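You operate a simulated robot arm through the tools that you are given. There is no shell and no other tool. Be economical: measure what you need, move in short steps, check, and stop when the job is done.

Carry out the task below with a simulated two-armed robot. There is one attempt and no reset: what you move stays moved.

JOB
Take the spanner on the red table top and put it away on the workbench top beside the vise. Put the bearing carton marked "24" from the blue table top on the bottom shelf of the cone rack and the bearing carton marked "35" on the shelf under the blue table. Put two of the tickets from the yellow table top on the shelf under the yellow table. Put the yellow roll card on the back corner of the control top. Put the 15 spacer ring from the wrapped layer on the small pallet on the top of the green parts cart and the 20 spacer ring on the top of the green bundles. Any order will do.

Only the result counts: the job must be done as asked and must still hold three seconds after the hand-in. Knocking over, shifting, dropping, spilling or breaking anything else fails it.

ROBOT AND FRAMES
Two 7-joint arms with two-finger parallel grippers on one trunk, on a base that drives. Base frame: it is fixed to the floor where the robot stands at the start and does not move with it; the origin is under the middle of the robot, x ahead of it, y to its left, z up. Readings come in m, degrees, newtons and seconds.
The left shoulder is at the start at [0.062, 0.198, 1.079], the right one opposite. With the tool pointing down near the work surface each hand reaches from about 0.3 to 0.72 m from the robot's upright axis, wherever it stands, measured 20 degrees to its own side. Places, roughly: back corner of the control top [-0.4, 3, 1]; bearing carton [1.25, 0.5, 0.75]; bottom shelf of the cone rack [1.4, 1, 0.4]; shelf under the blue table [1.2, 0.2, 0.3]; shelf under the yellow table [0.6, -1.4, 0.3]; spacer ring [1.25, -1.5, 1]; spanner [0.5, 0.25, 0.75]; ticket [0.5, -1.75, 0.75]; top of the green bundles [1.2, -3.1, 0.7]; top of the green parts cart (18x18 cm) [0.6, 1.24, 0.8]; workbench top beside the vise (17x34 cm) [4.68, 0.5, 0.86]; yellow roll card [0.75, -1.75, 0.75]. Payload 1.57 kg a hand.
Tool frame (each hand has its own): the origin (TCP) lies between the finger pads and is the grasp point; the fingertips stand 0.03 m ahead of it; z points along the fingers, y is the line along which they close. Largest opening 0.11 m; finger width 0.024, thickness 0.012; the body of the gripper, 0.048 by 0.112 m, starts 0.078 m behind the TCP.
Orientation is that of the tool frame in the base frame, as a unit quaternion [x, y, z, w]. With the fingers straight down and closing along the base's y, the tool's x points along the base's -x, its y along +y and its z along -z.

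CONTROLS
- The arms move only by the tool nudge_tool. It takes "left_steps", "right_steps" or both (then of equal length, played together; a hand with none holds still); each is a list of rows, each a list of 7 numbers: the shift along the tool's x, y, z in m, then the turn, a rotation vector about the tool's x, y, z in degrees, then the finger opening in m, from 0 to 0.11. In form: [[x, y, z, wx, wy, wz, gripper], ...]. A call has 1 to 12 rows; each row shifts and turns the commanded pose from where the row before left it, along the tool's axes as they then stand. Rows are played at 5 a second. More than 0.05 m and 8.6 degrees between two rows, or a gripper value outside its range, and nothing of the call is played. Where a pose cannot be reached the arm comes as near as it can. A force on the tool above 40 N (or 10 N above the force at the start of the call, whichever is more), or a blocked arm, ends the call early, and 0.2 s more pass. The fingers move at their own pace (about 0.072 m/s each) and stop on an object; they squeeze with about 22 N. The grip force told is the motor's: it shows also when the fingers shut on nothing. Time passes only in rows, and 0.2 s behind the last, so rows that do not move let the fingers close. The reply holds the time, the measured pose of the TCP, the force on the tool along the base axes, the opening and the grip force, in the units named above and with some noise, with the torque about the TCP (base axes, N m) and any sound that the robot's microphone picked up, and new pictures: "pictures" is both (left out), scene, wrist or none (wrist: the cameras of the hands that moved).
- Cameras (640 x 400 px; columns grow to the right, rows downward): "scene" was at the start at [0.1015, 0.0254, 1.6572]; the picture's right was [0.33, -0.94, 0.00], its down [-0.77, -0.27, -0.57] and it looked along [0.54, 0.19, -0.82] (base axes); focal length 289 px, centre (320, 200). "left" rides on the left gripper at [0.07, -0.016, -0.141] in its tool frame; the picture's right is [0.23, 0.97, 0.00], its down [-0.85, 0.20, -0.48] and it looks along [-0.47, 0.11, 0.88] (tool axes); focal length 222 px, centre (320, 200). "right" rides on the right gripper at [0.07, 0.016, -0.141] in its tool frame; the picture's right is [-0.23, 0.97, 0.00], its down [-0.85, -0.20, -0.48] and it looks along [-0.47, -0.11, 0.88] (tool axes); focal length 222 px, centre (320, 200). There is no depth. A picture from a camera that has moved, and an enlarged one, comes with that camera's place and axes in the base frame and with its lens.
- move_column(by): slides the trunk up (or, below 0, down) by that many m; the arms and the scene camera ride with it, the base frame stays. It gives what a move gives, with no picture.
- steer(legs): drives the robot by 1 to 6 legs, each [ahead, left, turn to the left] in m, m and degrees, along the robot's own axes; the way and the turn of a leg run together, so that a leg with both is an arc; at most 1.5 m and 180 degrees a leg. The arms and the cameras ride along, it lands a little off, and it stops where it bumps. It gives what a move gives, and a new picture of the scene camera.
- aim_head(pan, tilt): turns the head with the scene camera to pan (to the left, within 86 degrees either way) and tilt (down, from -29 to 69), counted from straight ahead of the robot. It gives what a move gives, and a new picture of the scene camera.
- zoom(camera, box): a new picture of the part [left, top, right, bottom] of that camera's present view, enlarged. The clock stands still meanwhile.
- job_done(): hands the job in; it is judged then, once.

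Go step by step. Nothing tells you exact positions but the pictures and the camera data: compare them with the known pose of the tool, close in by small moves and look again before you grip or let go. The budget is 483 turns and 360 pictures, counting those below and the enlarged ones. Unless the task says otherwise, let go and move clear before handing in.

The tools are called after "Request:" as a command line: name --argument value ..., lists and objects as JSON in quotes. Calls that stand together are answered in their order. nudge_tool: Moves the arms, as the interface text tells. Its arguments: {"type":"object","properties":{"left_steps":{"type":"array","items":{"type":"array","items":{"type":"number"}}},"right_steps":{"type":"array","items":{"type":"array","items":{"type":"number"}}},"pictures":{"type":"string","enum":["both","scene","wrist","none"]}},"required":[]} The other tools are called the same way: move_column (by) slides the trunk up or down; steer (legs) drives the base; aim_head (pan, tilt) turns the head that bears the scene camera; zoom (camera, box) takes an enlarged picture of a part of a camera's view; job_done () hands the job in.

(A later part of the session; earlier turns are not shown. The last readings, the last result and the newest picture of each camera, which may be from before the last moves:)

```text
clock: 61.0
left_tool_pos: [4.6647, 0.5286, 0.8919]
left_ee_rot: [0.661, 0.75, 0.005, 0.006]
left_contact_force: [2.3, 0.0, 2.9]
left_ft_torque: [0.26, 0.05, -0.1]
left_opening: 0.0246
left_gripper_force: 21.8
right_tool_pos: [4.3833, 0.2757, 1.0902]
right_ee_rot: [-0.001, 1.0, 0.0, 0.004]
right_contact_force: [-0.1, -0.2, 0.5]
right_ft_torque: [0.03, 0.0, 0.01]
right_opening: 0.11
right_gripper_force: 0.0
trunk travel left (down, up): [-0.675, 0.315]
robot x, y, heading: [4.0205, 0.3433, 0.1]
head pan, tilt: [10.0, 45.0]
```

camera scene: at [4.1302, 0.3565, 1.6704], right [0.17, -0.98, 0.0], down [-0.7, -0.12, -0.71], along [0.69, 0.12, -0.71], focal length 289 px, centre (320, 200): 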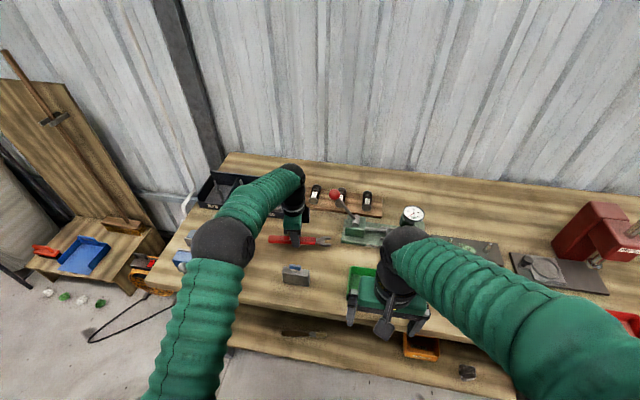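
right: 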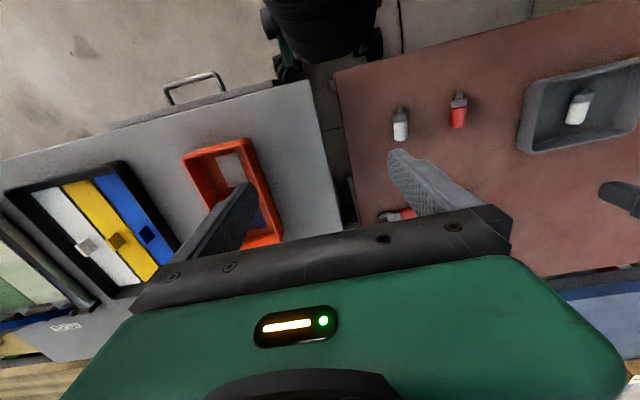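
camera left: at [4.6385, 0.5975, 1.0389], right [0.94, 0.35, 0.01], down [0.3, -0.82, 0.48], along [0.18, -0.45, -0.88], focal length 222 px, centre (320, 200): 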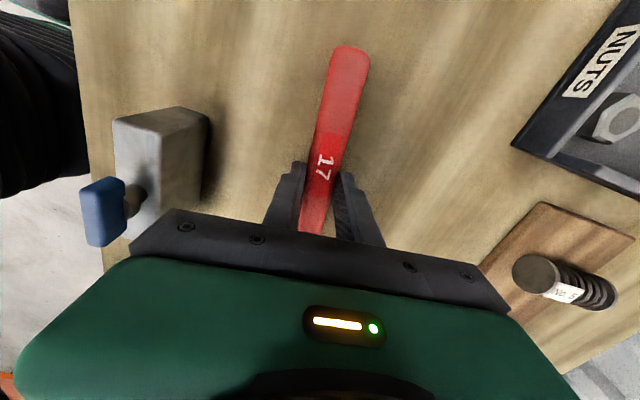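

Contact is felt (force +3 N up). I open slightly and rise.

Request:
nudge_tool --left_steps '[[0, 0, 0.001, 0, 0, 0, 0.0], [0, 0, 0, 0, 0, 0, 0.045], [0, 0, 0, 0, 0, 0, 0.045], [0, 0, -0.03, 0, 0, 0, 0.045], [0, 0, -0.05, 0, 0, 0, 0.045], [0, 0, -0.05, 0, 0, 0, 0.045], [0, 0, -0.05, 0, 0, 0, 0.045], [0, 0, -0.05, 0, 0, 0, 0.045]]' --pictures "both"

Request:
zoom --camera "scene" --box '[240, 170, 400, 270]'

```text
clock: 62.8
left_tool_pos: [4.6589, 0.5316, 1.1222]
left_ee_rot: [0.662, 0.749, 0.004, 0.005]
left_contact_force: [-0.6, 0.3, 0.2]
left_ft_torque: [0.01, 0.0, 0.02]
left_opening: 0.0452
left_gripper_force: 0.0
right_tool_pos: [4.383, 0.2751, 1.09]
right_ee_rot: [-0.001, 1.0, 0.0, 0.003]
right_contact_force: [0.3, 0.0, 0.8]
right_ft_torque: [-0.02, -0.02, 0.0]
right_opening: 0.1098
right_gripper_force: 0.0
trunk travel left (down, up): [-0.675, 0.315]
robot x, y, heading: [4.0133, 0.3431, 0.1]
head pan, tilt: [10.0, 45.0]
camera scene: at [4.1287, 0.356, 1.6704], right [0.17, -0.98, 0.0], down [-0.7, -0.12, -0.71], along [0.7, 0.12, -0.71], focal length 289 px, centre (320, 200)
camera left: at [4.6319, 0.5994, 1.2622], right [0.94, 0.35, 0.01], down [0.3, -0.82, 0.48], along [0.18, -0.45, -0.88], focal length 222 px, centre (320, 200)
```

scene: 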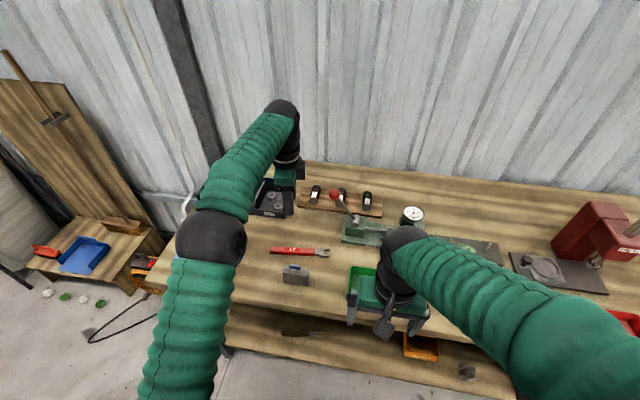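
left: 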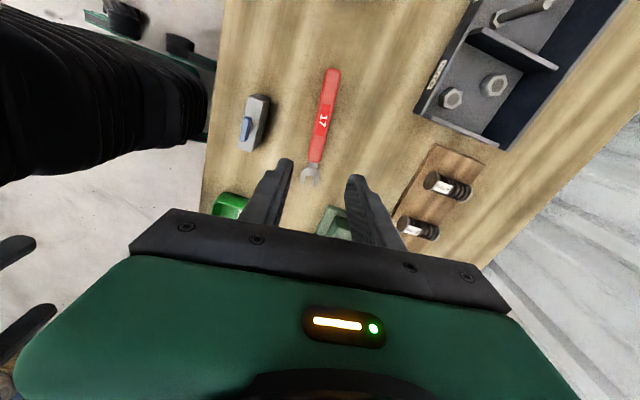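

```text
4.00 times, centred on (320, 220) of scene
camera zoom: at [4.1287, 0.356, 1.6704], right [0.17, -0.98, 0.0], down [-0.7, -0.12, -0.71], along [0.7, 0.12, -0.71], focal length 1156 px, centre (320, 120)
```

zoom: 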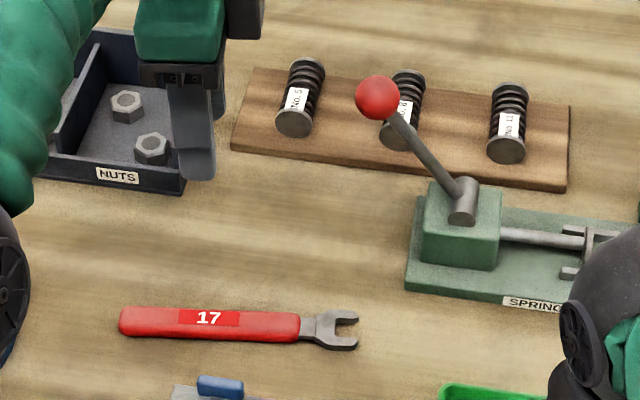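

Spanner is placed. I back away, turn around and approach the blue table from its far side.

Request:
steer --legs '[[-0.8, 0, 0], [0, 0, 180], [0.7, 0, 0]]'

Request:
aim_head --pan 0 --tilt 40

```text
clock: 77.8
left_tool_pos: [1.8608, 0.1838, 1.1206]
left_ee_rot: [0.74, -0.673, -0.006, 0.005]
left_contact_force: [-0.8, -0.3, 0.3]
left_ft_torque: [-0.01, -0.03, 0.0]
left_opening: 0.0449
left_gripper_force: 0.1
right_tool_pos: [2.1427, 0.4296, 1.0906]
right_ee_rot: [1.0, -0.013, -0.004, 0.0]
right_contact_force: [0.6, 0.4, -0.9]
right_ft_torque: [0.04, 0.01, 0.02]
right_opening: 0.1098
right_gripper_force: 0.1
trunk travel left (down, up): [-0.675, 0.315]
robot x, y, heading: [2.5068, 0.3565, 178.5]
head pan, tilt: [10.0, 45.0]
camera scene: at [2.3956, 0.344, 1.6705], right [-0.15, 0.99, 0.0], down [0.7, 0.1, -0.71], along [-0.7, -0.1, -0.71], focal length 289 px, centre (320, 200)
```

scene: 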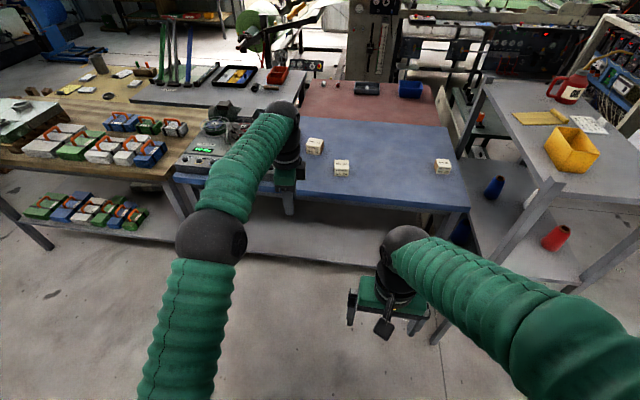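

```text
clock: 78.5
left_tool_pos: [1.861, 0.1828, 1.1203]
left_ee_rot: [0.74, -0.672, -0.005, 0.005]
left_contact_force: [1.0, 0.0, 0.6]
left_ft_torque: [0.0, 0.0, -0.01]
left_opening: 0.0448
left_gripper_force: 0.1
right_tool_pos: [2.1438, 0.4306, 1.0909]
right_ee_rot: [1.0, -0.014, -0.004, 0.0]
right_contact_force: [0.0, 0.5, 0.0]
right_ft_torque: [0.02, -0.01, 0.04]
right_opening: 0.1099
right_gripper_force: 0.1
trunk travel left (down, up): [-0.675, 0.315]
robot x, y, heading: [2.5077, 0.3558, 178.7]
head pan, tilt: [0.0, 40.0]
camera scene: at [2.3892, 0.3586, 1.6776], right [0.03, 1.0, 0.0], down [0.64, -0.02, -0.76], along [-0.76, 0.02, -0.65], focal length 289 px, centre (320, 200)
```

scene: 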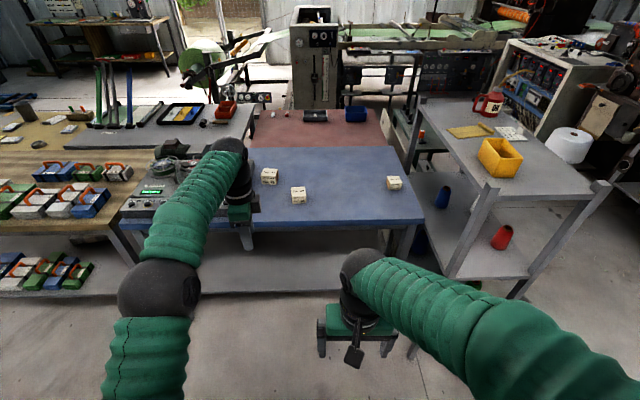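

Request:
zoom --camera "scene" --box '[245, 150, 425, 262]'

Request:
aim_head --pan -25 --tilt 40

```text
3.56 times, centred on (335, 206) of scene
camera zoom: at [2.3892, 0.3586, 1.6776], right [0.03, 1.0, 0.0], down [0.64, -0.02, -0.76], along [-0.76, 0.02, -0.65], focal length 1028 px, centre (267, 179)
```

zoom: 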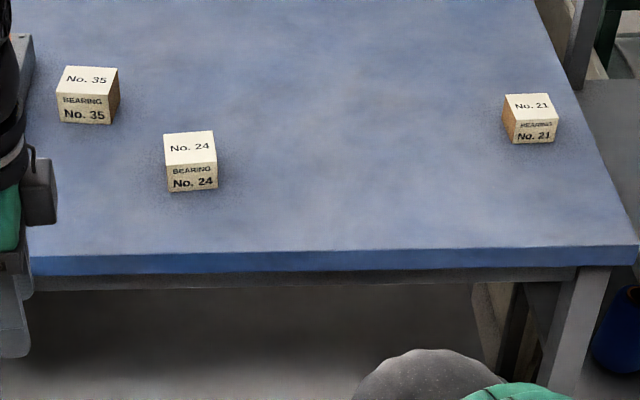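

```text
clock: 79.4
left_tool_pos: [1.8599, 0.185, 1.1204]
left_ee_rot: [0.741, -0.672, -0.006, 0.004]
left_contact_force: [-1.2, -0.5, 0.3]
left_ft_torque: [0.04, 0.04, -0.01]
left_opening: 0.045
left_gripper_force: 0.1
right_tool_pos: [2.1438, 0.4322, 1.0903]
right_ee_rot: [1.0, -0.013, -0.004, 0.0]
right_contact_force: [-0.1, -0.7, -0.2]
right_ft_torque: [0.02, -0.02, 0.0]
right_opening: 0.1101
right_gripper_force: 0.1
trunk travel left (down, up): [-0.675, 0.315]
robot x, y, heading: [2.5133, 0.3585, 178.4]
head pan, tilt: [-25.0, 40.0]
camera scene: at [2.3988, 0.3942, 1.6777], right [0.45, 0.9, 0.0], down [0.58, -0.29, -0.76], along [-0.68, 0.34, -0.64], focal length 289 px, centre (320, 200)
```

scene: 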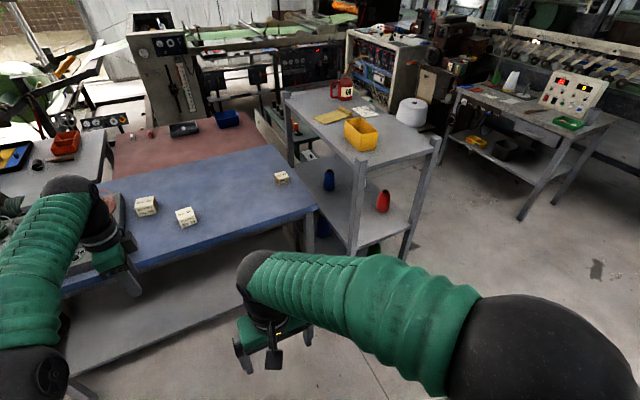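

Cartons: "24" at about (1.35, 0.29), "35" at about (1.20, 0.14); table edge near x≈1.5. I'll hold the tools pitched 45° forward so cartons can be set on low shelves; first reposition both hands in free air.

Request:
nudge_tool --left_steps '[[0, 0, 0, 0, 0, -8.3, 0.1], [0, 0, 0, 0, 0, -8.3, 0.1], [0, 0, 0, 0, 0, -8.3, 0.1], [0, 0, 0, 0, 0, -8.3, 0.1], [0, 0, 0, 0, 0, -8.3, 0.1], [0, 0, 0, 0, 0, -8.3, 0.1], [0, 0, 0, 0, 0, -8.3, 0.1], [0, 0, 0, 0, 0, -8.3, 0.1], [0, 0, 0, 0, 0, -8.3, 0.1], [0, 0, 0, 0, 0, -8.3, 0.1]]' --right_steps '[[-0.037, -0.026, 0, 0, 0, 0, 0.1], [-0.037, -0.026, 0, 0, 0, 0, 0.1], [-0.037, -0.026, 0, 0, 0, 0, 0.1], [-0.037, -0.026, 0, 0, 0, 0, 0.1], [-0.037, -0.026, 0, 0, -7.5, 0, 0.1], [0, 0, 0, 0, -7.5, 0, 0.1], [0, 0, 0, 0, -7.5, 0, 0.1], [0, 0, 0, 0, -7.5, 0, 0.1], [0, 0, 0, 0, -7.5, 0, 0.1], [0, 0, 0, 0, -7.5, 0, 0.1]]' --pictures "none"

Request:
nudge_tool --left_steps '[[0.02, 0, 0, 0, -7.5, 0, 0.1], [0.02, 0, 0, 0, -7.5, 0, 0.1], [0, 0, 0, 0, -7.5, 0, 0.1], [0, 0, 0, 0, -7.5, 0, 0.1], [0, 0, 0, 0, -7.5, 0, 0.1], [0, 0, 0, 0, -7.5, 0, 0.1], [0, 0, 0, 0, 0, 0, 0.1]]' --pictures "both"

```text
clock: 81.6
left_tool_pos: [1.8616, 0.1841, 1.1203]
left_ee_rot: [1.0, -0.011, -0.006, 0.001]
left_contact_force: [-0.3, 0.0, 0.0]
left_ft_torque: [0.01, 0.01, -0.03]
left_opening: 0.1
left_gripper_force: 0.1
right_tool_pos: [1.9625, 0.5673, 1.0928]
right_ee_rot: [0.922, -0.013, -0.388, -0.006]
right_contact_force: [-0.2, 0.3, -0.8]
right_ft_torque: [-0.04, -0.04, -0.01]
right_opening: 0.0998
right_gripper_force: 0.0
trunk travel left (down, up): [-0.675, 0.315]
robot x, y, heading: [2.5078, 0.3574, 178.4]
head pan, tilt: [-25.0, 40.0]
```

```text
clock: 83.2
left_tool_pos: [1.9, 0.1837, 1.1168]
left_ee_rot: [0.921, -0.012, -0.389, -0.004]
left_contact_force: [0.9, 0.0, 0.3]
left_ft_torque: [-0.01, 0.0, -0.01]
left_opening: 0.1
left_gripper_force: 0.1
right_tool_pos: [1.9628, 0.5668, 1.0923]
right_ee_rot: [0.922, -0.012, -0.386, -0.005]
right_contact_force: [0.1, 0.5, -0.1]
right_ft_torque: [-0.02, 0.01, 0.02]
right_opening: 0.0999
right_gripper_force: 0.0
trunk travel left (down, up): [-0.675, 0.315]
robot x, y, heading: [2.5128, 0.3567, 178.5]
head pan, tilt: [-25.0, 40.0]
camera scene: at [2.3993, 0.3951, 1.6777], right [0.45, 0.89, 0.0], down [0.58, -0.29, -0.76], along [-0.68, 0.34, -0.64], focal length 289 px, centre (320, 200)
camera left: at [2.0511, 0.1971, 1.1657], right [0.13, -0.98, -0.16], down [-0.26, -0.19, 0.95], along [-0.96, -0.08, -0.28], focal length 222 px, centre (320, 200)
```

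scene: 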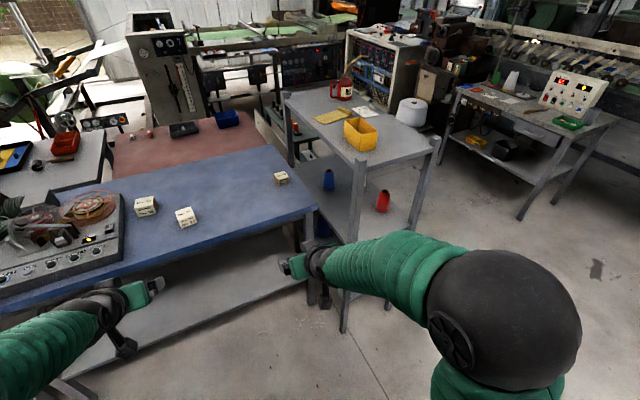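
left: 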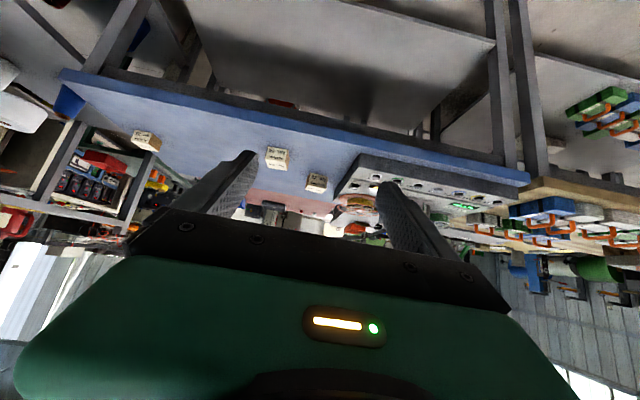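

Request:
steer --legs '[[0.5, 0, 1.5]]'

Request:
aim_head --pan 10 --tilt 45

Request:
nudge_tool --left_steps '[[0, 0.045, 0, 0, 0, 0, 0.1], [0, 0, 0, 0, 0, 0, 0.1]]' --pictures "wrist"

```text
clock: 86.2
left_tool_pos: [1.3996, 0.1718, 1.1166]
left_ee_rot: [0.921, 0.001, -0.39, 0.001]
left_contact_force: [-0.7, -0.5, -0.7]
left_ft_torque: [0.02, 0.01, 0.02]
left_opening: 0.1001
left_gripper_force: 0.1
right_tool_pos: [1.4501, 0.557, 1.093]
right_ee_rot: [0.922, 0.002, -0.387, 0.001]
right_contact_force: [-0.5, -0.1, 0.5]
right_ft_torque: [0.01, -0.03, -0.02]
right_opening: 0.1001
right_gripper_force: 0.1
trunk travel left (down, up): [-0.675, 0.315]
robot x, y, heading: [1.9987, 0.3655, -179.7]
head pan, tilt: [-25.0, 40.0]
camera scene: at [1.8927, 0.3985, 1.6778], right [0.42, 0.91, 0.0], down [0.58, -0.27, -0.77], along [-0.69, 0.32, -0.64], focal length 289 px, centre (320, 200)
```

scene: 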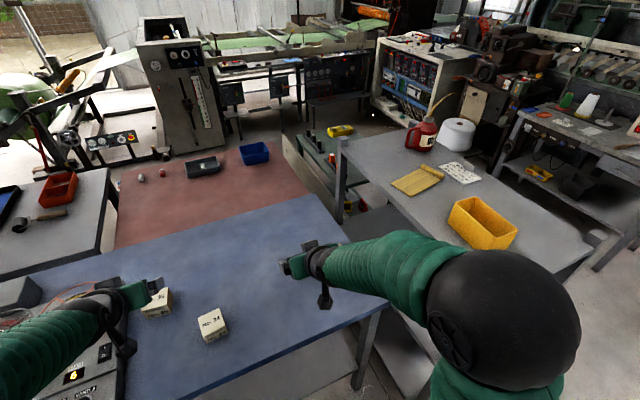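

```text
clock: 87.2
left_tool_pos: [1.3995, 0.1723, 1.118]
left_ee_rot: [0.921, 0.001, -0.39, 0.001]
left_contact_force: [0.0, -0.2, 0.0]
left_ft_torque: [0.0, -0.01, 0.02]
left_opening: 0.1
left_gripper_force: 0.0
right_tool_pos: [1.4504, 0.5567, 1.0931]
right_ee_rot: [0.922, 0.002, -0.387, 0.002]
right_contact_force: [0.0, -0.8, -0.3]
right_ft_torque: [-0.01, 0.01, -0.02]
right_opening: 0.0999
right_gripper_force: 0.1
trunk travel left (down, up): [-0.675, 0.315]
robot x, y, heading: [2.0021, 0.3638, -180.0]
head pan, tilt: [10.0, 45.0]
camera scene: at [1.8884, 0.3482, 1.6705], right [-0.17, 0.98, 0.0], down [0.7, 0.12, -0.71], along [-0.7, -0.12, -0.71], focal length 289 px, centre (320, 200)
```

scene: 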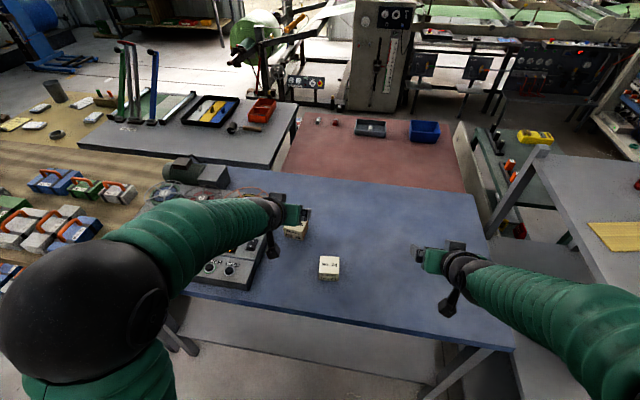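

```text
clock: 87.8
left_tool_pos: [1.3986, 0.1247, 1.118]
left_ee_rot: [0.921, 0.001, -0.389, 0.0]
left_contact_force: [0.3, -0.3, 0.5]
left_ft_torque: [-0.03, -0.01, 0.01]
left_opening: 0.1
left_gripper_force: 0.1
right_tool_pos: [1.4493, 0.5541, 1.0928]
right_ee_rot: [0.922, 0.002, -0.386, 0.0]
right_contact_force: [-0.6, -1.4, -0.6]
right_ft_torque: [-0.01, -0.02, -0.01]
right_opening: 0.1001
right_gripper_force: 0.0
trunk travel left (down, up): [-0.675, 0.315]
robot x, y, heading: [2.0001, 0.3645, -179.7]
head pan, tilt: [10.0, 45.0]
camera left: at [1.5504, 0.1419, 1.1679], right [0.16, -0.97, -0.16], down [-0.25, -0.2, 0.95], along [-0.95, -0.11, -0.28], focal length 222 px, centre (320, 200)
```

left: 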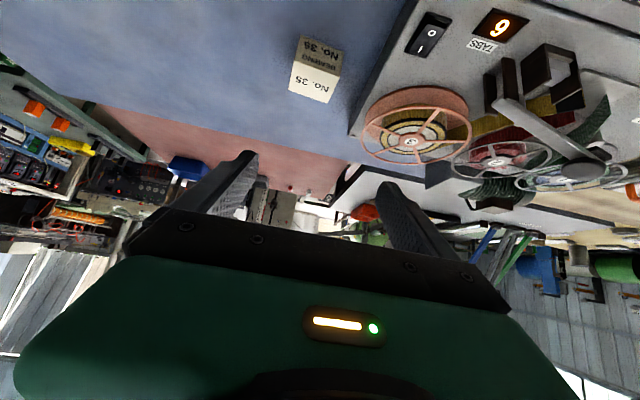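

Carton 35 is at about (1.21, 0.145). I move the base 8 cm closer and come in above/behind it.

Request:
steer --legs '[[0.08, 0, 0]]'

Request:
nudge_tool --left_steps '[[0.04, -0.02, 0, 0, 0, 0, 0.1], [0.04, 0, 0, 0, 0, 0, 0.1], [0.04, 0, 0, 0, 0, 0, 0.1], [0, 0, 0.05, 0, 0, 0, 0.1], [0, 0, 0.05, 0, 0, 0, 0.1], [0, 0, 0.05, 0, 0, 0, 0.1], [0, 0, 0, 0, 0, 0, 0.1]]' --pictures "both"

```text
clock: 88.8
left_tool_pos: [1.3262, 0.1271, 1.121]
left_ee_rot: [0.92, 0.001, -0.393, 0.002]
left_contact_force: [0.6, -0.3, 0.0]
left_ft_torque: [0.0, 0.03, 0.0]
left_opening: 0.1002
left_gripper_force: 0.0
right_tool_pos: [1.3752, 0.5566, 1.0936]
right_ee_rot: [0.921, 0.001, -0.389, 0.001]
right_contact_force: [0.2, -0.2, -0.4]
right_ft_torque: [0.01, -0.02, -0.03]
right_opening: 0.0999
right_gripper_force: 0.0
trunk travel left (down, up): [-0.675, 0.315]
robot x, y, heading: [1.9182, 0.3607, -179.8]
head pan, tilt: [10.0, 45.0]
camera scene: at [1.8183, 0.3492, 1.6711], right [-0.18, 0.98, 0.0], down [0.69, 0.12, -0.71], along [-0.7, -0.12, -0.7], focal length 289 px, centre (320, 200)
```

scene: 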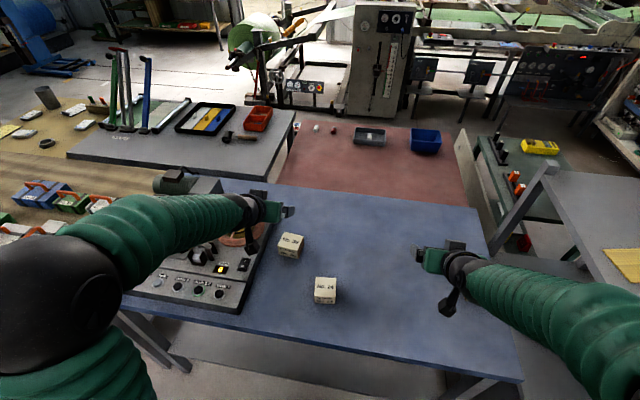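

```text
clock: 90.4
left_tool_pos: [1.2999, 0.1477, 0.9287]
left_ee_rot: [0.921, 0.001, -0.39, 0.001]
left_contact_force: [0.0, 0.6, 1.0]
left_ft_torque: [-0.01, 0.01, 0.03]
left_opening: 0.1
left_gripper_force: 0.1
right_tool_pos: [1.3709, 0.5572, 1.0935]
right_ee_rot: [0.922, 0.002, -0.388, 0.001]
right_contact_force: [0.6, -0.5, -0.2]
right_ft_torque: [-0.03, 0.02, -0.01]
right_opening: 0.1002
right_gripper_force: 0.0
trunk travel left (down, up): [-0.675, 0.315]
robot x, y, heading: [1.9223, 0.3611, -180.2]
head pan, tilt: [10.0, 45.0]
camera scene: at [1.8097, 0.348, 1.6705], right [-0.18, 0.98, 0.0], down [0.7, 0.12, -0.71], along [-0.69, -0.12, -0.71], focal length 289 px, centre (320, 200)
camera left: at [1.4501, 0.1667, 0.9776], right [0.16, -0.97, -0.16], down [-0.25, -0.2, 0.95], along [-0.95, -0.11, -0.28], focal length 222 px, centre (320, 200)
```

scene: 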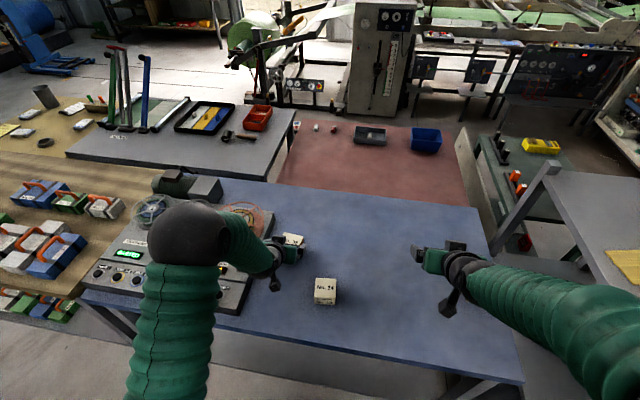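
left: 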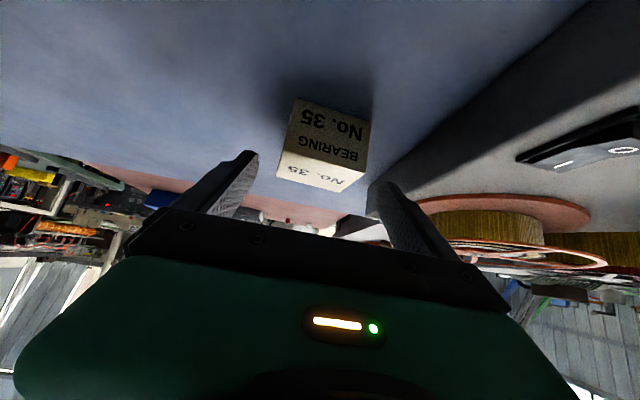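

Request:
nudge_tool --left_steps '[[0, 0.01, 0.03, 0, 0, 0, 0.1], [0, 0, 0.03, 0, 0, 0, 0.1], [0, 0, 0.03, 0, 0, 0, 0.1], [0, 0, 0, 0, 0, 0, 0.1]]' --pictures "both"

Request:
zoom --camera "scene" --box '[220, 200, 380, 300]'

```text
clock: 91.4
left_tool_pos: [1.2343, 0.1389, 0.8813]
left_ee_rot: [0.916, 0.002, -0.4, 0.001]
left_contact_force: [25.4, -1.3, 35.5]
left_ft_torque: [1.74, -0.3, -1.25]
left_opening: 0.0982
left_gripper_force: 0.1
right_tool_pos: [1.38, 0.5584, 1.0962]
right_ee_rot: [0.921, 0.001, -0.389, 0.002]
right_contact_force: [0.4, 0.0, 0.4]
right_ft_torque: [0.0, -0.03, -0.03]
right_opening: 0.1
right_gripper_force: 0.0
trunk travel left (down, up): [-0.675, 0.315]
robot x, y, heading: [1.9248, 0.3634, -179.6]
head pan, tilt: [10.0, 45.0]
stopped in row 4 (left hand): the force on the tool passed its limit at 54 N (the readings are from after the stop); the commanded pose is now the measured one
camera scene: at [1.8238, 0.3503, 1.672], right [-0.18, 0.98, 0.0], down [0.69, 0.12, -0.71], along [-0.7, -0.13, -0.7], focal length 289 px, centre (320, 200)
camera left: at [1.3862, 0.1573, 0.9249], right [0.16, -0.97, -0.17], down [-0.23, -0.2, 0.95], along [-0.96, -0.12, -0.25], focal length 222 px, centre (320, 200)
```

scene: 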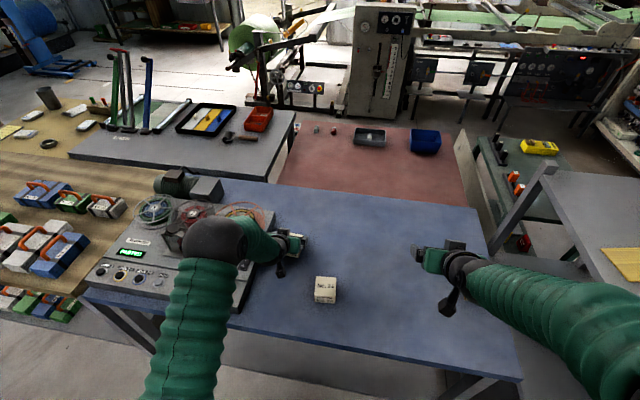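
left: 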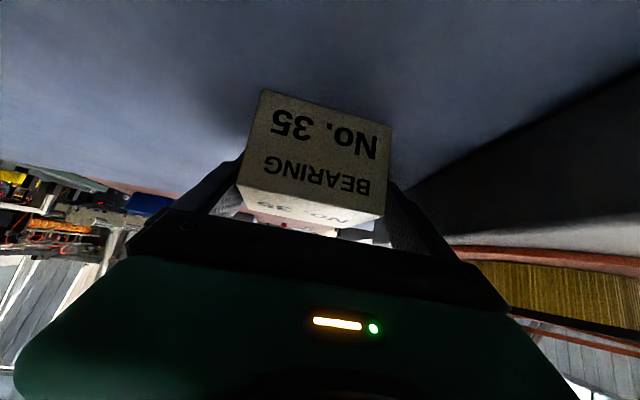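

```text
4.00 times, centred on (300, 250) of scene
camera zoom: at [1.8238, 0.3503, 1.672], right [-0.18, 0.98, 0.0], down [0.69, 0.12, -0.71], along [-0.7, -0.13, -0.7], focal length 1156 px, centre (400, 0)
```

zoom: 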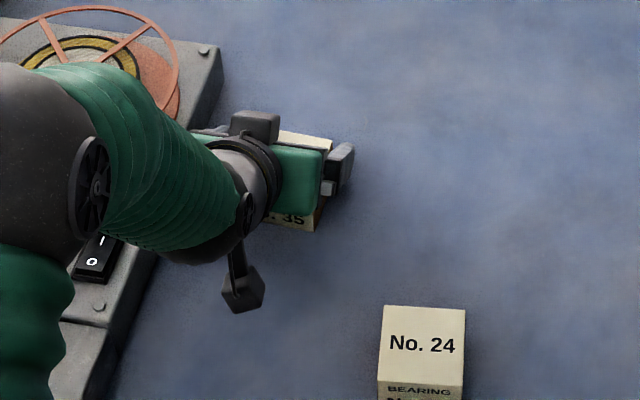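

The left finger touched the carton – it's wider (~8 cm) and slightly turned. I back off, open fully and look.

Request:
nudge_tool --left_steps '[[0, 0, -0.03, 0, 0, 0, 0.11], [0, 0, -0.04, 0, 0, 0, 0.11], [0, 0, 0, 0, 0, 0, 0.11]]' --pictures "both"

Request:
zoom --camera "left" --box '[200, 60, 440, 210]'

Request:
zoom --camera "scene" --box '[220, 200, 380, 300]'

```text
clock: 92.2
left_tool_pos: [1.2783, 0.1402, 0.9171]
left_ee_rot: [0.92, 0.001, -0.392, 0.001]
left_contact_force: [0.4, 0.1, -0.8]
left_ft_torque: [-0.01, -0.01, 0.0]
left_opening: 0.11
left_gripper_force: 0.0
right_tool_pos: [1.3696, 0.5585, 1.0897]
right_ee_rot: [0.923, 0.001, -0.386, 0.001]
right_contact_force: [-0.5, -0.5, 0.6]
right_ft_torque: [0.01, -0.01, -0.01]
right_opening: 0.1
right_gripper_force: 0.0
trunk travel left (down, up): [-0.675, 0.315]
robot x, y, heading: [1.9223, 0.3629, -179.8]
head pan, tilt: [10.0, 45.0]
camera scene: at [1.8086, 0.3498, 1.6702], right [-0.18, 0.98, 0.0], down [0.7, 0.12, -0.7], along [-0.69, -0.13, -0.71], focal length 289 px, centre (320, 200)
camera left: at [1.429, 0.1589, 0.9664], right [0.16, -0.97, -0.16], down [-0.24, -0.2, 0.95], along [-0.96, -0.11, -0.27], focal length 222 px, centre (320, 200)
```

scene: 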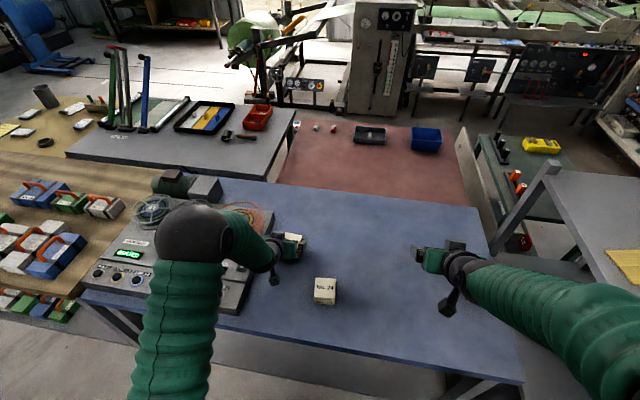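
left: 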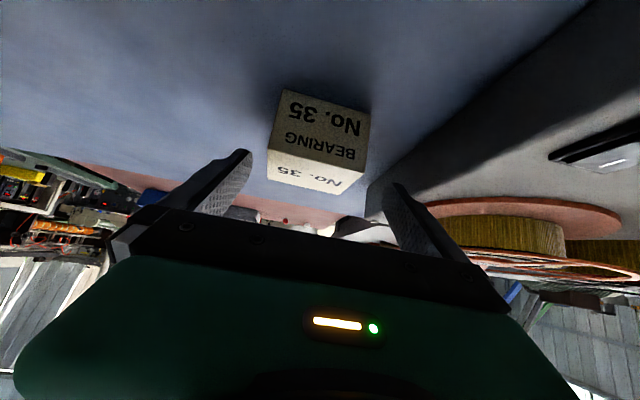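

```text
2.67 times, centred on (320, 135) of left
camera zoom: at [1.429, 0.1589, 0.9664], right [0.16, -0.97, -0.16], down [-0.24, -0.2, 0.95], along [-0.96, -0.11, -0.27], focal length 592 px, centre (320, 373)
```

zoom: 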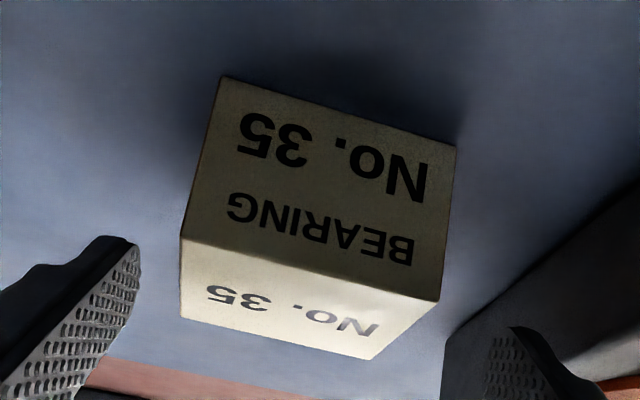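

```text
4.00 times, centred on (300, 250) of scene
camera zoom: at [1.8086, 0.3498, 1.6702], right [-0.18, 0.98, 0.0], down [0.7, 0.12, -0.7], along [-0.69, -0.13, -0.71], focal length 1156 px, centre (400, 0)
```

zoom: 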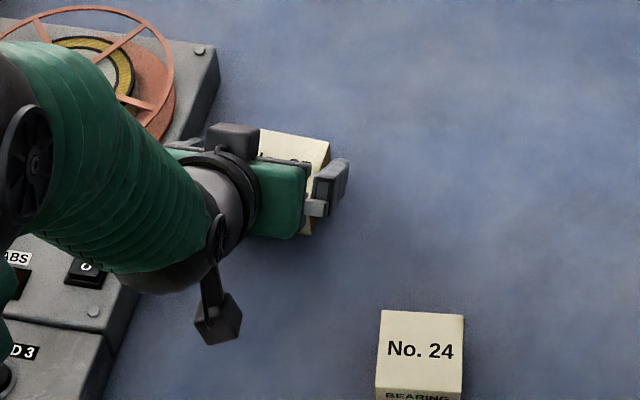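

The table is really at z≈0.85 (the finger touched it); the carton is ~7 cm wide at (1.252, 0.149). I go to it and close.

Request:
nudge_tool --left_steps '[[0.004, -0.008, 0.02, 0, 0, 0, 0.11], [0, 0, 0.02, 0, 0, 0, 0.11], [0, 0, 0, 0, 0, 0, 0.11]]' --pictures "wrist"

```text
clock: 93.0
left_tool_pos: [1.2542, 0.1455, 0.8893]
left_ee_rot: [0.919, 0.002, -0.393, 0.002]
left_contact_force: [-0.2, -1.0, 0.1]
left_ft_torque: [0.01, 0.01, -0.03]
left_opening: 0.11
left_gripper_force: 0.0
right_tool_pos: [1.3725, 0.5564, 1.0926]
right_ee_rot: [0.922, 0.002, -0.387, 0.001]
right_contact_force: [0.5, 0.0, -0.6]
right_ft_torque: [0.02, 0.0, 0.01]
right_opening: 0.1002
right_gripper_force: 0.0
trunk travel left (down, up): [-0.675, 0.315]
robot x, y, heading: [1.9225, 0.3634, -179.8]
head pan, tilt: [10.0, 45.0]
camera left: at [1.404, 0.1649, 0.9366], right [0.16, -0.97, -0.16], down [-0.24, -0.2, 0.95], along [-0.96, -0.11, -0.27], focal length 222 px, centre (320, 200)
```

left: 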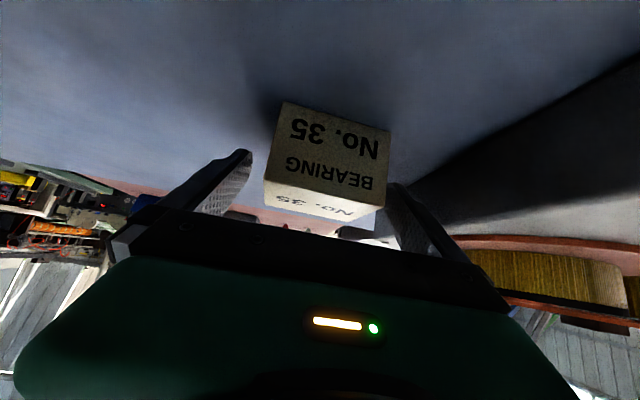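

Request:
nudge_tool --left_steps '[[0, 0, 0.003, 0, 0, 0, 0.08], [0, 0, 0, 0, 0, 0, 0.0], [0, 0, 0, 0, 0, 0, 0.0], [0, 0, 0, 0, 0, 0, 0.0], [0, 0, 0, 0, 0, 0, 0.0]]' --pictures "wrist"

```text
clock: 94.2
left_tool_pos: [1.2524, 0.145, 0.884]
left_ee_rot: [0.92, 0.003, -0.393, 0.002]
left_contact_force: [0.9, -0.3, 0.7]
left_ft_torque: [-0.01, 0.0, -0.02]
left_opening: 0.0699
left_gripper_force: 22.0
right_tool_pos: [1.3725, 0.5565, 1.0933]
right_ee_rot: [0.922, 0.002, -0.387, 0.001]
right_contact_force: [-1.3, -0.6, 0.7]
right_ft_torque: [-0.01, -0.01, 0.0]
right_opening: 0.1001
right_gripper_force: 0.0
trunk travel left (down, up): [-0.675, 0.315]
robot x, y, heading: [1.9218, 0.3622, -179.9]
head pan, tilt: [10.0, 45.0]
camera left: at [1.4025, 0.1644, 0.9334], right [0.16, -0.97, -0.16], down [-0.24, -0.2, 0.95], along [-0.96, -0.11, -0.27], focal length 222 px, centre (320, 200)
```

left: 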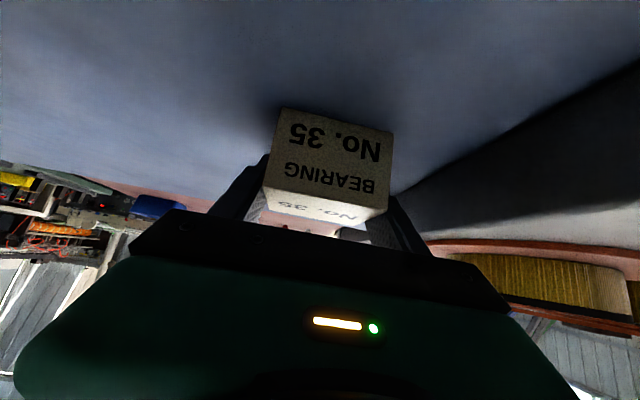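

Carton 35 is gripped. I lift it, and bring the right hand over carton 24 (about (1.40, 0.29)).

Request:
nudge_tool --left_steps '[[-0.03, 0, -0.03, 0, 0, 0, 0], [-0.035, 0, -0.035, 0, 0, 0, 0], [-0.035, 0, -0.035, 0, 0, 0, 0], [-0.035, 0, -0.035, 0, 0, 0, 0], [0, 0.04, 0, 0, 0, 0, 0], [0, 0.03, 0, 0, 0, 0, 0], [0, 0, 0, 0, 0, 0, 0], [0, 0, 0, 0, 0, 0, 0], [0, 0, 0, 0, 0, 0, 0], [0, 0, 0, 0, 0, 0, 0], [0, 0, 0, 0, 0, 0, 0], [0, 0, 0, 0, 0, 0, 0]]' --right_steps '[[0, 0, 0, 0, 0, 0, 0.11], [0.042, 0, 0, 0, 0, 0, 0.11], [0.042, 0, 0, 0, 0, 0, 0.11], [0.042, 0, 0, 0, 0, 0, 0.11], [0.042, 0, 0, 0, 0, 0, 0.11], [0, 0, -0.025, 0, 0, 0, 0.11], [0, 0.044, 0, 0, 0, 0, 0.11], [0, 0.044, 0, 0, 0, 0, 0.11], [0, 0.044, 0, 0, 0, 0, 0.11], [0, 0.044, 0, 0, 0, 0, 0.11], [0, 0.044, 0, 0, 0, 0, 0.11], [0, 0.044, 0, 0, 0, 0, 0.11]]' --pictures "both"

```text
clock: 96.7
left_tool_pos: [1.2592, 0.079, 1.0753]
left_ee_rot: [0.92, 0.001, -0.392, 0.001]
left_contact_force: [0.2, -0.1, -2.8]
left_ft_torque: [0.0, 0.03, 0.01]
left_opening: 0.0696
left_gripper_force: 21.6
right_tool_pos: [1.399, 0.4053, 1.0023]
right_ee_rot: [0.912, -0.097, -0.397, -0.029]
right_contact_force: [-0.1, 0.6, -0.2]
right_ft_torque: [0.0, 0.02, 0.02]
right_opening: 0.1099
right_gripper_force: 0.0
right hand out of reach, approached as far as the arm can: row 4, 5, 6
trunk travel left (down, up): [-0.675, 0.315]
robot x, y, heading: [1.9231, 0.3634, -179.9]
head pan, tilt: [10.0, 45.0]
stopped in row 12 (right hand): the arm was blocked; the commanded pose is now the measured one
camera scene: at [1.8072, 0.3471, 1.6705], right [-0.18, 0.98, 0.0], down [0.7, 0.12, -0.7], along [-0.69, -0.12, -0.71], focal length 289 px, centre (320, 200)
camera right: at [1.5433, 0.3586, 1.0468], right [-0.35, -0.92, 0.19], down [-0.18, 0.27, 0.95], along [-0.92, 0.29, -0.26], focal length 222 px, centre (320, 200)
camera left: at [1.4093, 0.0975, 1.1237], right [0.16, -0.97, -0.16], down [-0.24, -0.2, 0.95], along [-0.96, -0.11, -0.27], focal length 222 px, centre (320, 200)
```

scene: 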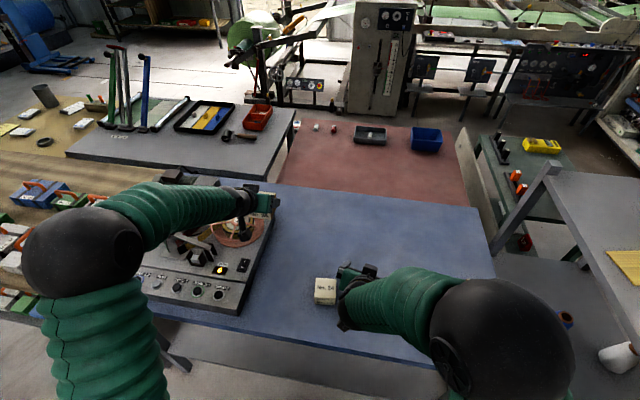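
right: 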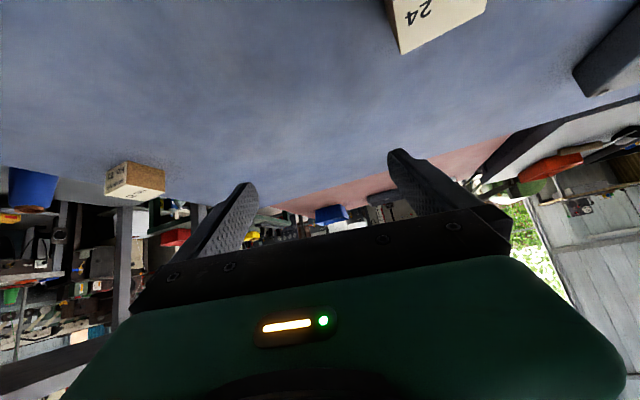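
left: 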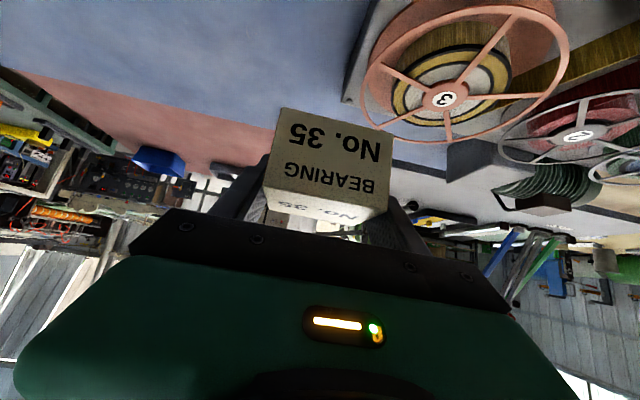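

The right arm is cramped there, so I'll first set down carton 35 on the shelf below. I back off to see the shelf.

Request:
steer --legs '[[-0.5, 0, 0]]'

Request:
aim_head --pan 5 --tilt 50

```text
clock: 99.7
left_tool_pos: [1.7612, 0.0801, 1.0756]
left_ee_rot: [0.92, 0.001, -0.392, 0.001]
left_contact_force: [0.3, -0.5, -2.0]
left_ft_torque: [0.02, 0.02, 0.01]
left_opening: 0.0697
left_gripper_force: 22.0
right_tool_pos: [1.9027, 0.4035, 1.0]
right_ee_rot: [0.913, -0.097, -0.396, -0.031]
right_contact_force: [0.7, 0.0, 0.3]
right_ft_torque: [-0.02, 0.0, 0.0]
right_opening: 0.1098
right_gripper_force: 0.1
trunk travel left (down, up): [-0.675, 0.315]
robot x, y, heading: [2.4238, 0.3639, 180.0]
head pan, tilt: [10.0, 45.0]
camera scene: at [2.3105, 0.3462, 1.6704], right [-0.17, 0.98, 0.0], down [0.7, 0.12, -0.7], along [-0.69, -0.12, -0.71], focal length 289 px, centre (320, 200)
```

scene: 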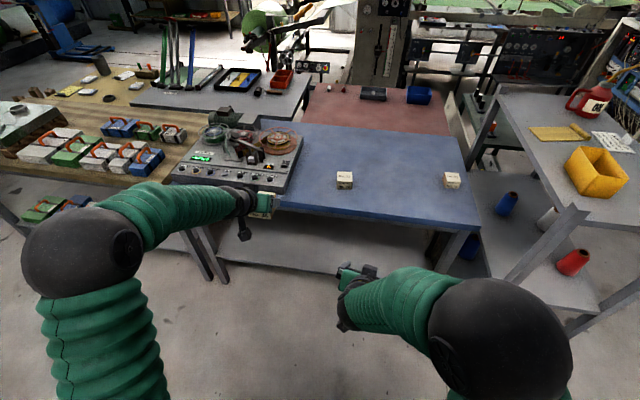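

```text
clock: 100.3
left_tool_pos: [1.7631, 0.0814, 1.0771]
left_ee_rot: [0.919, 0.0, -0.394, 0.0]
left_contact_force: [0.2, 0.5, -2.9]
left_ft_torque: [0.03, 0.04, 0.01]
left_opening: 0.0696
left_gripper_force: 21.5
right_tool_pos: [1.9058, 0.4078, 1.0006]
right_ee_rot: [0.912, -0.099, -0.397, -0.031]
right_contact_force: [0.8, -0.2, -0.5]
right_ft_torque: [-0.02, 0.02, -0.02]
right_opening: 0.1102
right_gripper_force: 0.2
trunk travel left (down, up): [-0.675, 0.315]
robot x, y, heading: [2.4288, 0.3611, 180.0]
head pan, tilt: [5.0, 50.0]
camera scene: at [2.3155, 0.3538, 1.6631], right [-0.09, 1.0, 0.0], down [0.76, 0.07, -0.64], along [-0.64, -0.05, -0.77], focal length 289 px, centre (320, 200)
```

scene: 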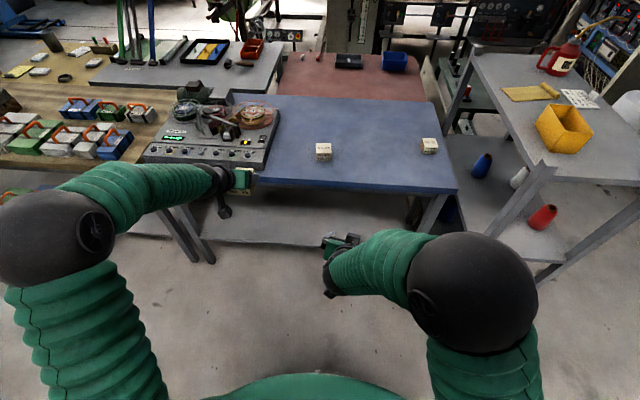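

Request:
nudge_tool --right_steps '[[0, -0.045, 0, -4.3, 0, -4.3, 0.11], [0, -0.045, 0, -4.3, 0, -4.3, 0.11], [0, -0.04, 0, 0, 0, 0, 0.11], [0, 0, 0, 0, 0, 0, 0.11]]' --pictures "none"

Request:
move_column --by -0.45

Request:
nudge_tool --left_steps '[[0, 0, 0, 0, 0, 0, 0]]' --pictures "both"

```text
clock: 101.3
left_tool_pos: [1.7641, 0.0798, 1.0777]
left_ee_rot: [0.919, 0.001, -0.395, 0.0]
left_contact_force: [0.2, 0.7, -2.9]
left_ft_torque: [0.01, 0.03, -0.01]
left_opening: 0.07
left_gripper_force: 21.6
right_tool_pos: [1.9176, 0.5315, 0.9983]
right_ee_rot: [0.916, 0.001, -0.4, 0.009]
right_contact_force: [0.5, -0.7, 0.2]
right_ft_torque: [0.01, -0.04, 0.0]
right_opening: 0.11
right_gripper_force: 0.1
trunk travel left (down, up): [-0.675, 0.315]
robot x, y, heading: [2.4256, 0.363, 180.1]
head pan, tilt: [5.0, 50.0]
```

```text
refused: -0.45 is not a number from -0.4 to 0.4
```

```text
clock: 101.7
left_tool_pos: [1.7634, 0.0814, 1.0779]
left_ee_rot: [0.919, 0.001, -0.395, 0.001]
left_contact_force: [-0.3, 0.5, -2.3]
left_ft_torque: [-0.03, 0.03, 0.0]
left_opening: 0.0698
left_gripper_force: 21.7
right_tool_pos: [1.9173, 0.534, 0.9972]
right_ee_rot: [0.916, 0.001, -0.4, 0.009]
right_contact_force: [0.2, -0.5, -0.2]
right_ft_torque: [-0.03, 0.01, -0.03]
right_opening: 0.11
right_gripper_force: 0.1
trunk travel left (down, up): [-0.675, 0.315]
robot x, y, heading: [2.4259, 0.3625, 180.0]
head pan, tilt: [5.0, 50.0]
camera scene: at [2.3157, 0.3557, 1.6634], right [-0.09, 1.0, 0.0], down [0.76, 0.07, -0.64], along [-0.64, -0.06, -0.77], focal length 289 px, centre (320, 200)
camera left: at [1.9142, 0.0999, 1.125], right [0.16, -0.97, -0.16], down [-0.24, -0.2, 0.95], along [-0.96, -0.11, -0.27], focal length 222 px, centre (320, 200)
```

scene: 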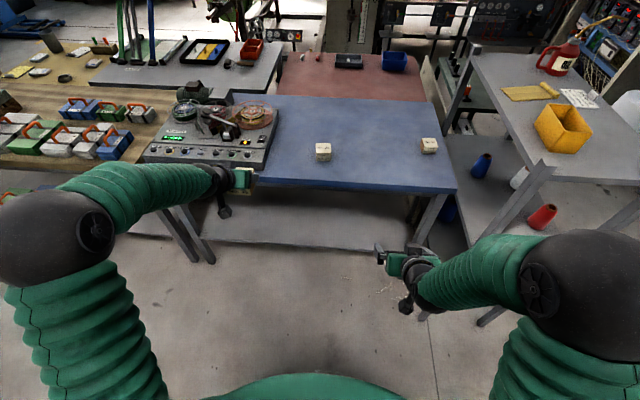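
left: 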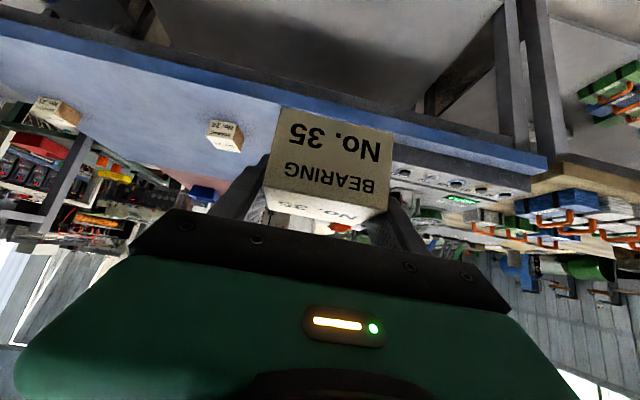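

Request:
move_column --by -0.4

Request:
move_column --by -0.1

Request:
aim_head --pan 10 --tilt 35

```text
clock: 105.6
left_tool_pos: [1.764, 0.0809, 0.678]
left_ee_rot: [0.919, 0.001, -0.395, 0.001]
left_contact_force: [1.0, 0.7, -2.9]
left_ft_torque: [0.0, 0.01, 0.02]
left_opening: 0.0698
left_gripper_force: 22.1
right_tool_pos: [1.9184, 0.5335, 0.5974]
right_ee_rot: [0.916, 0.001, -0.4, 0.008]
right_contact_force: [0.2, -0.2, -0.3]
right_ft_torque: [0.02, -0.01, 0.01]
right_opening: 0.1102
right_gripper_force: 0.1
trunk travel left (down, up): [-0.275, 0.715]
robot x, y, heading: [2.4234, 0.3579, 179.8]
head pan, tilt: [5.0, 50.0]
```

```text
clock: 106.9
left_tool_pos: [1.7641, 0.0812, 0.5783]
left_ee_rot: [0.919, 0.0, -0.395, 0.001]
left_contact_force: [-0.6, 1.1, -2.6]
left_ft_torque: [0.0, 0.02, 0.01]
left_opening: 0.0699
left_gripper_force: 22.0
right_tool_pos: [1.9177, 0.533, 0.4986]
right_ee_rot: [0.916, 0.002, -0.4, 0.01]
right_contact_force: [-0.1, 0.2, -0.5]
right_ft_torque: [-0.04, -0.02, -0.03]
right_opening: 0.1097
right_gripper_force: 0.0
trunk travel left (down, up): [-0.175, 0.815]
robot x, y, heading: [2.4292, 0.3618, 180.1]
head pan, tilt: [5.0, 50.0]
```

```text
clock: 107.7
left_tool_pos: [1.7645, 0.0811, 0.5767]
left_ee_rot: [0.919, 0.0, -0.395, 0.001]
left_contact_force: [0.1, 0.1, -3.9]
left_ft_torque: [-0.03, 0.03, 0.01]
left_opening: 0.0699
left_gripper_force: 22.5
right_tool_pos: [1.9168, 0.533, 0.4973]
right_ee_rot: [0.916, 0.001, -0.401, 0.009]
right_contact_force: [0.4, 0.8, -0.2]
right_ft_torque: [0.02, 0.01, -0.01]
right_opening: 0.1102
right_gripper_force: 0.2
trunk travel left (down, up): [-0.175, 0.815]
robot x, y, heading: [2.426, 0.3633, 179.8]
head pan, tilt: [10.0, 35.0]
camera scene: at [2.307, 0.3469, 1.1851], right [-0.17, 0.98, 0.0], down [0.57, 0.1, -0.82], along [-0.8, -0.14, -0.58], focal length 289 px, centre (320, 200)
```

scene: 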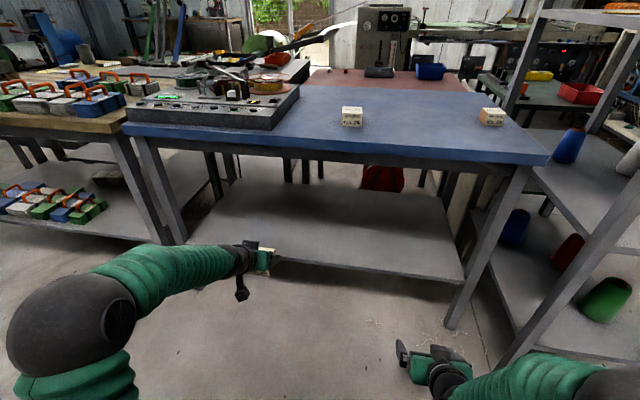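

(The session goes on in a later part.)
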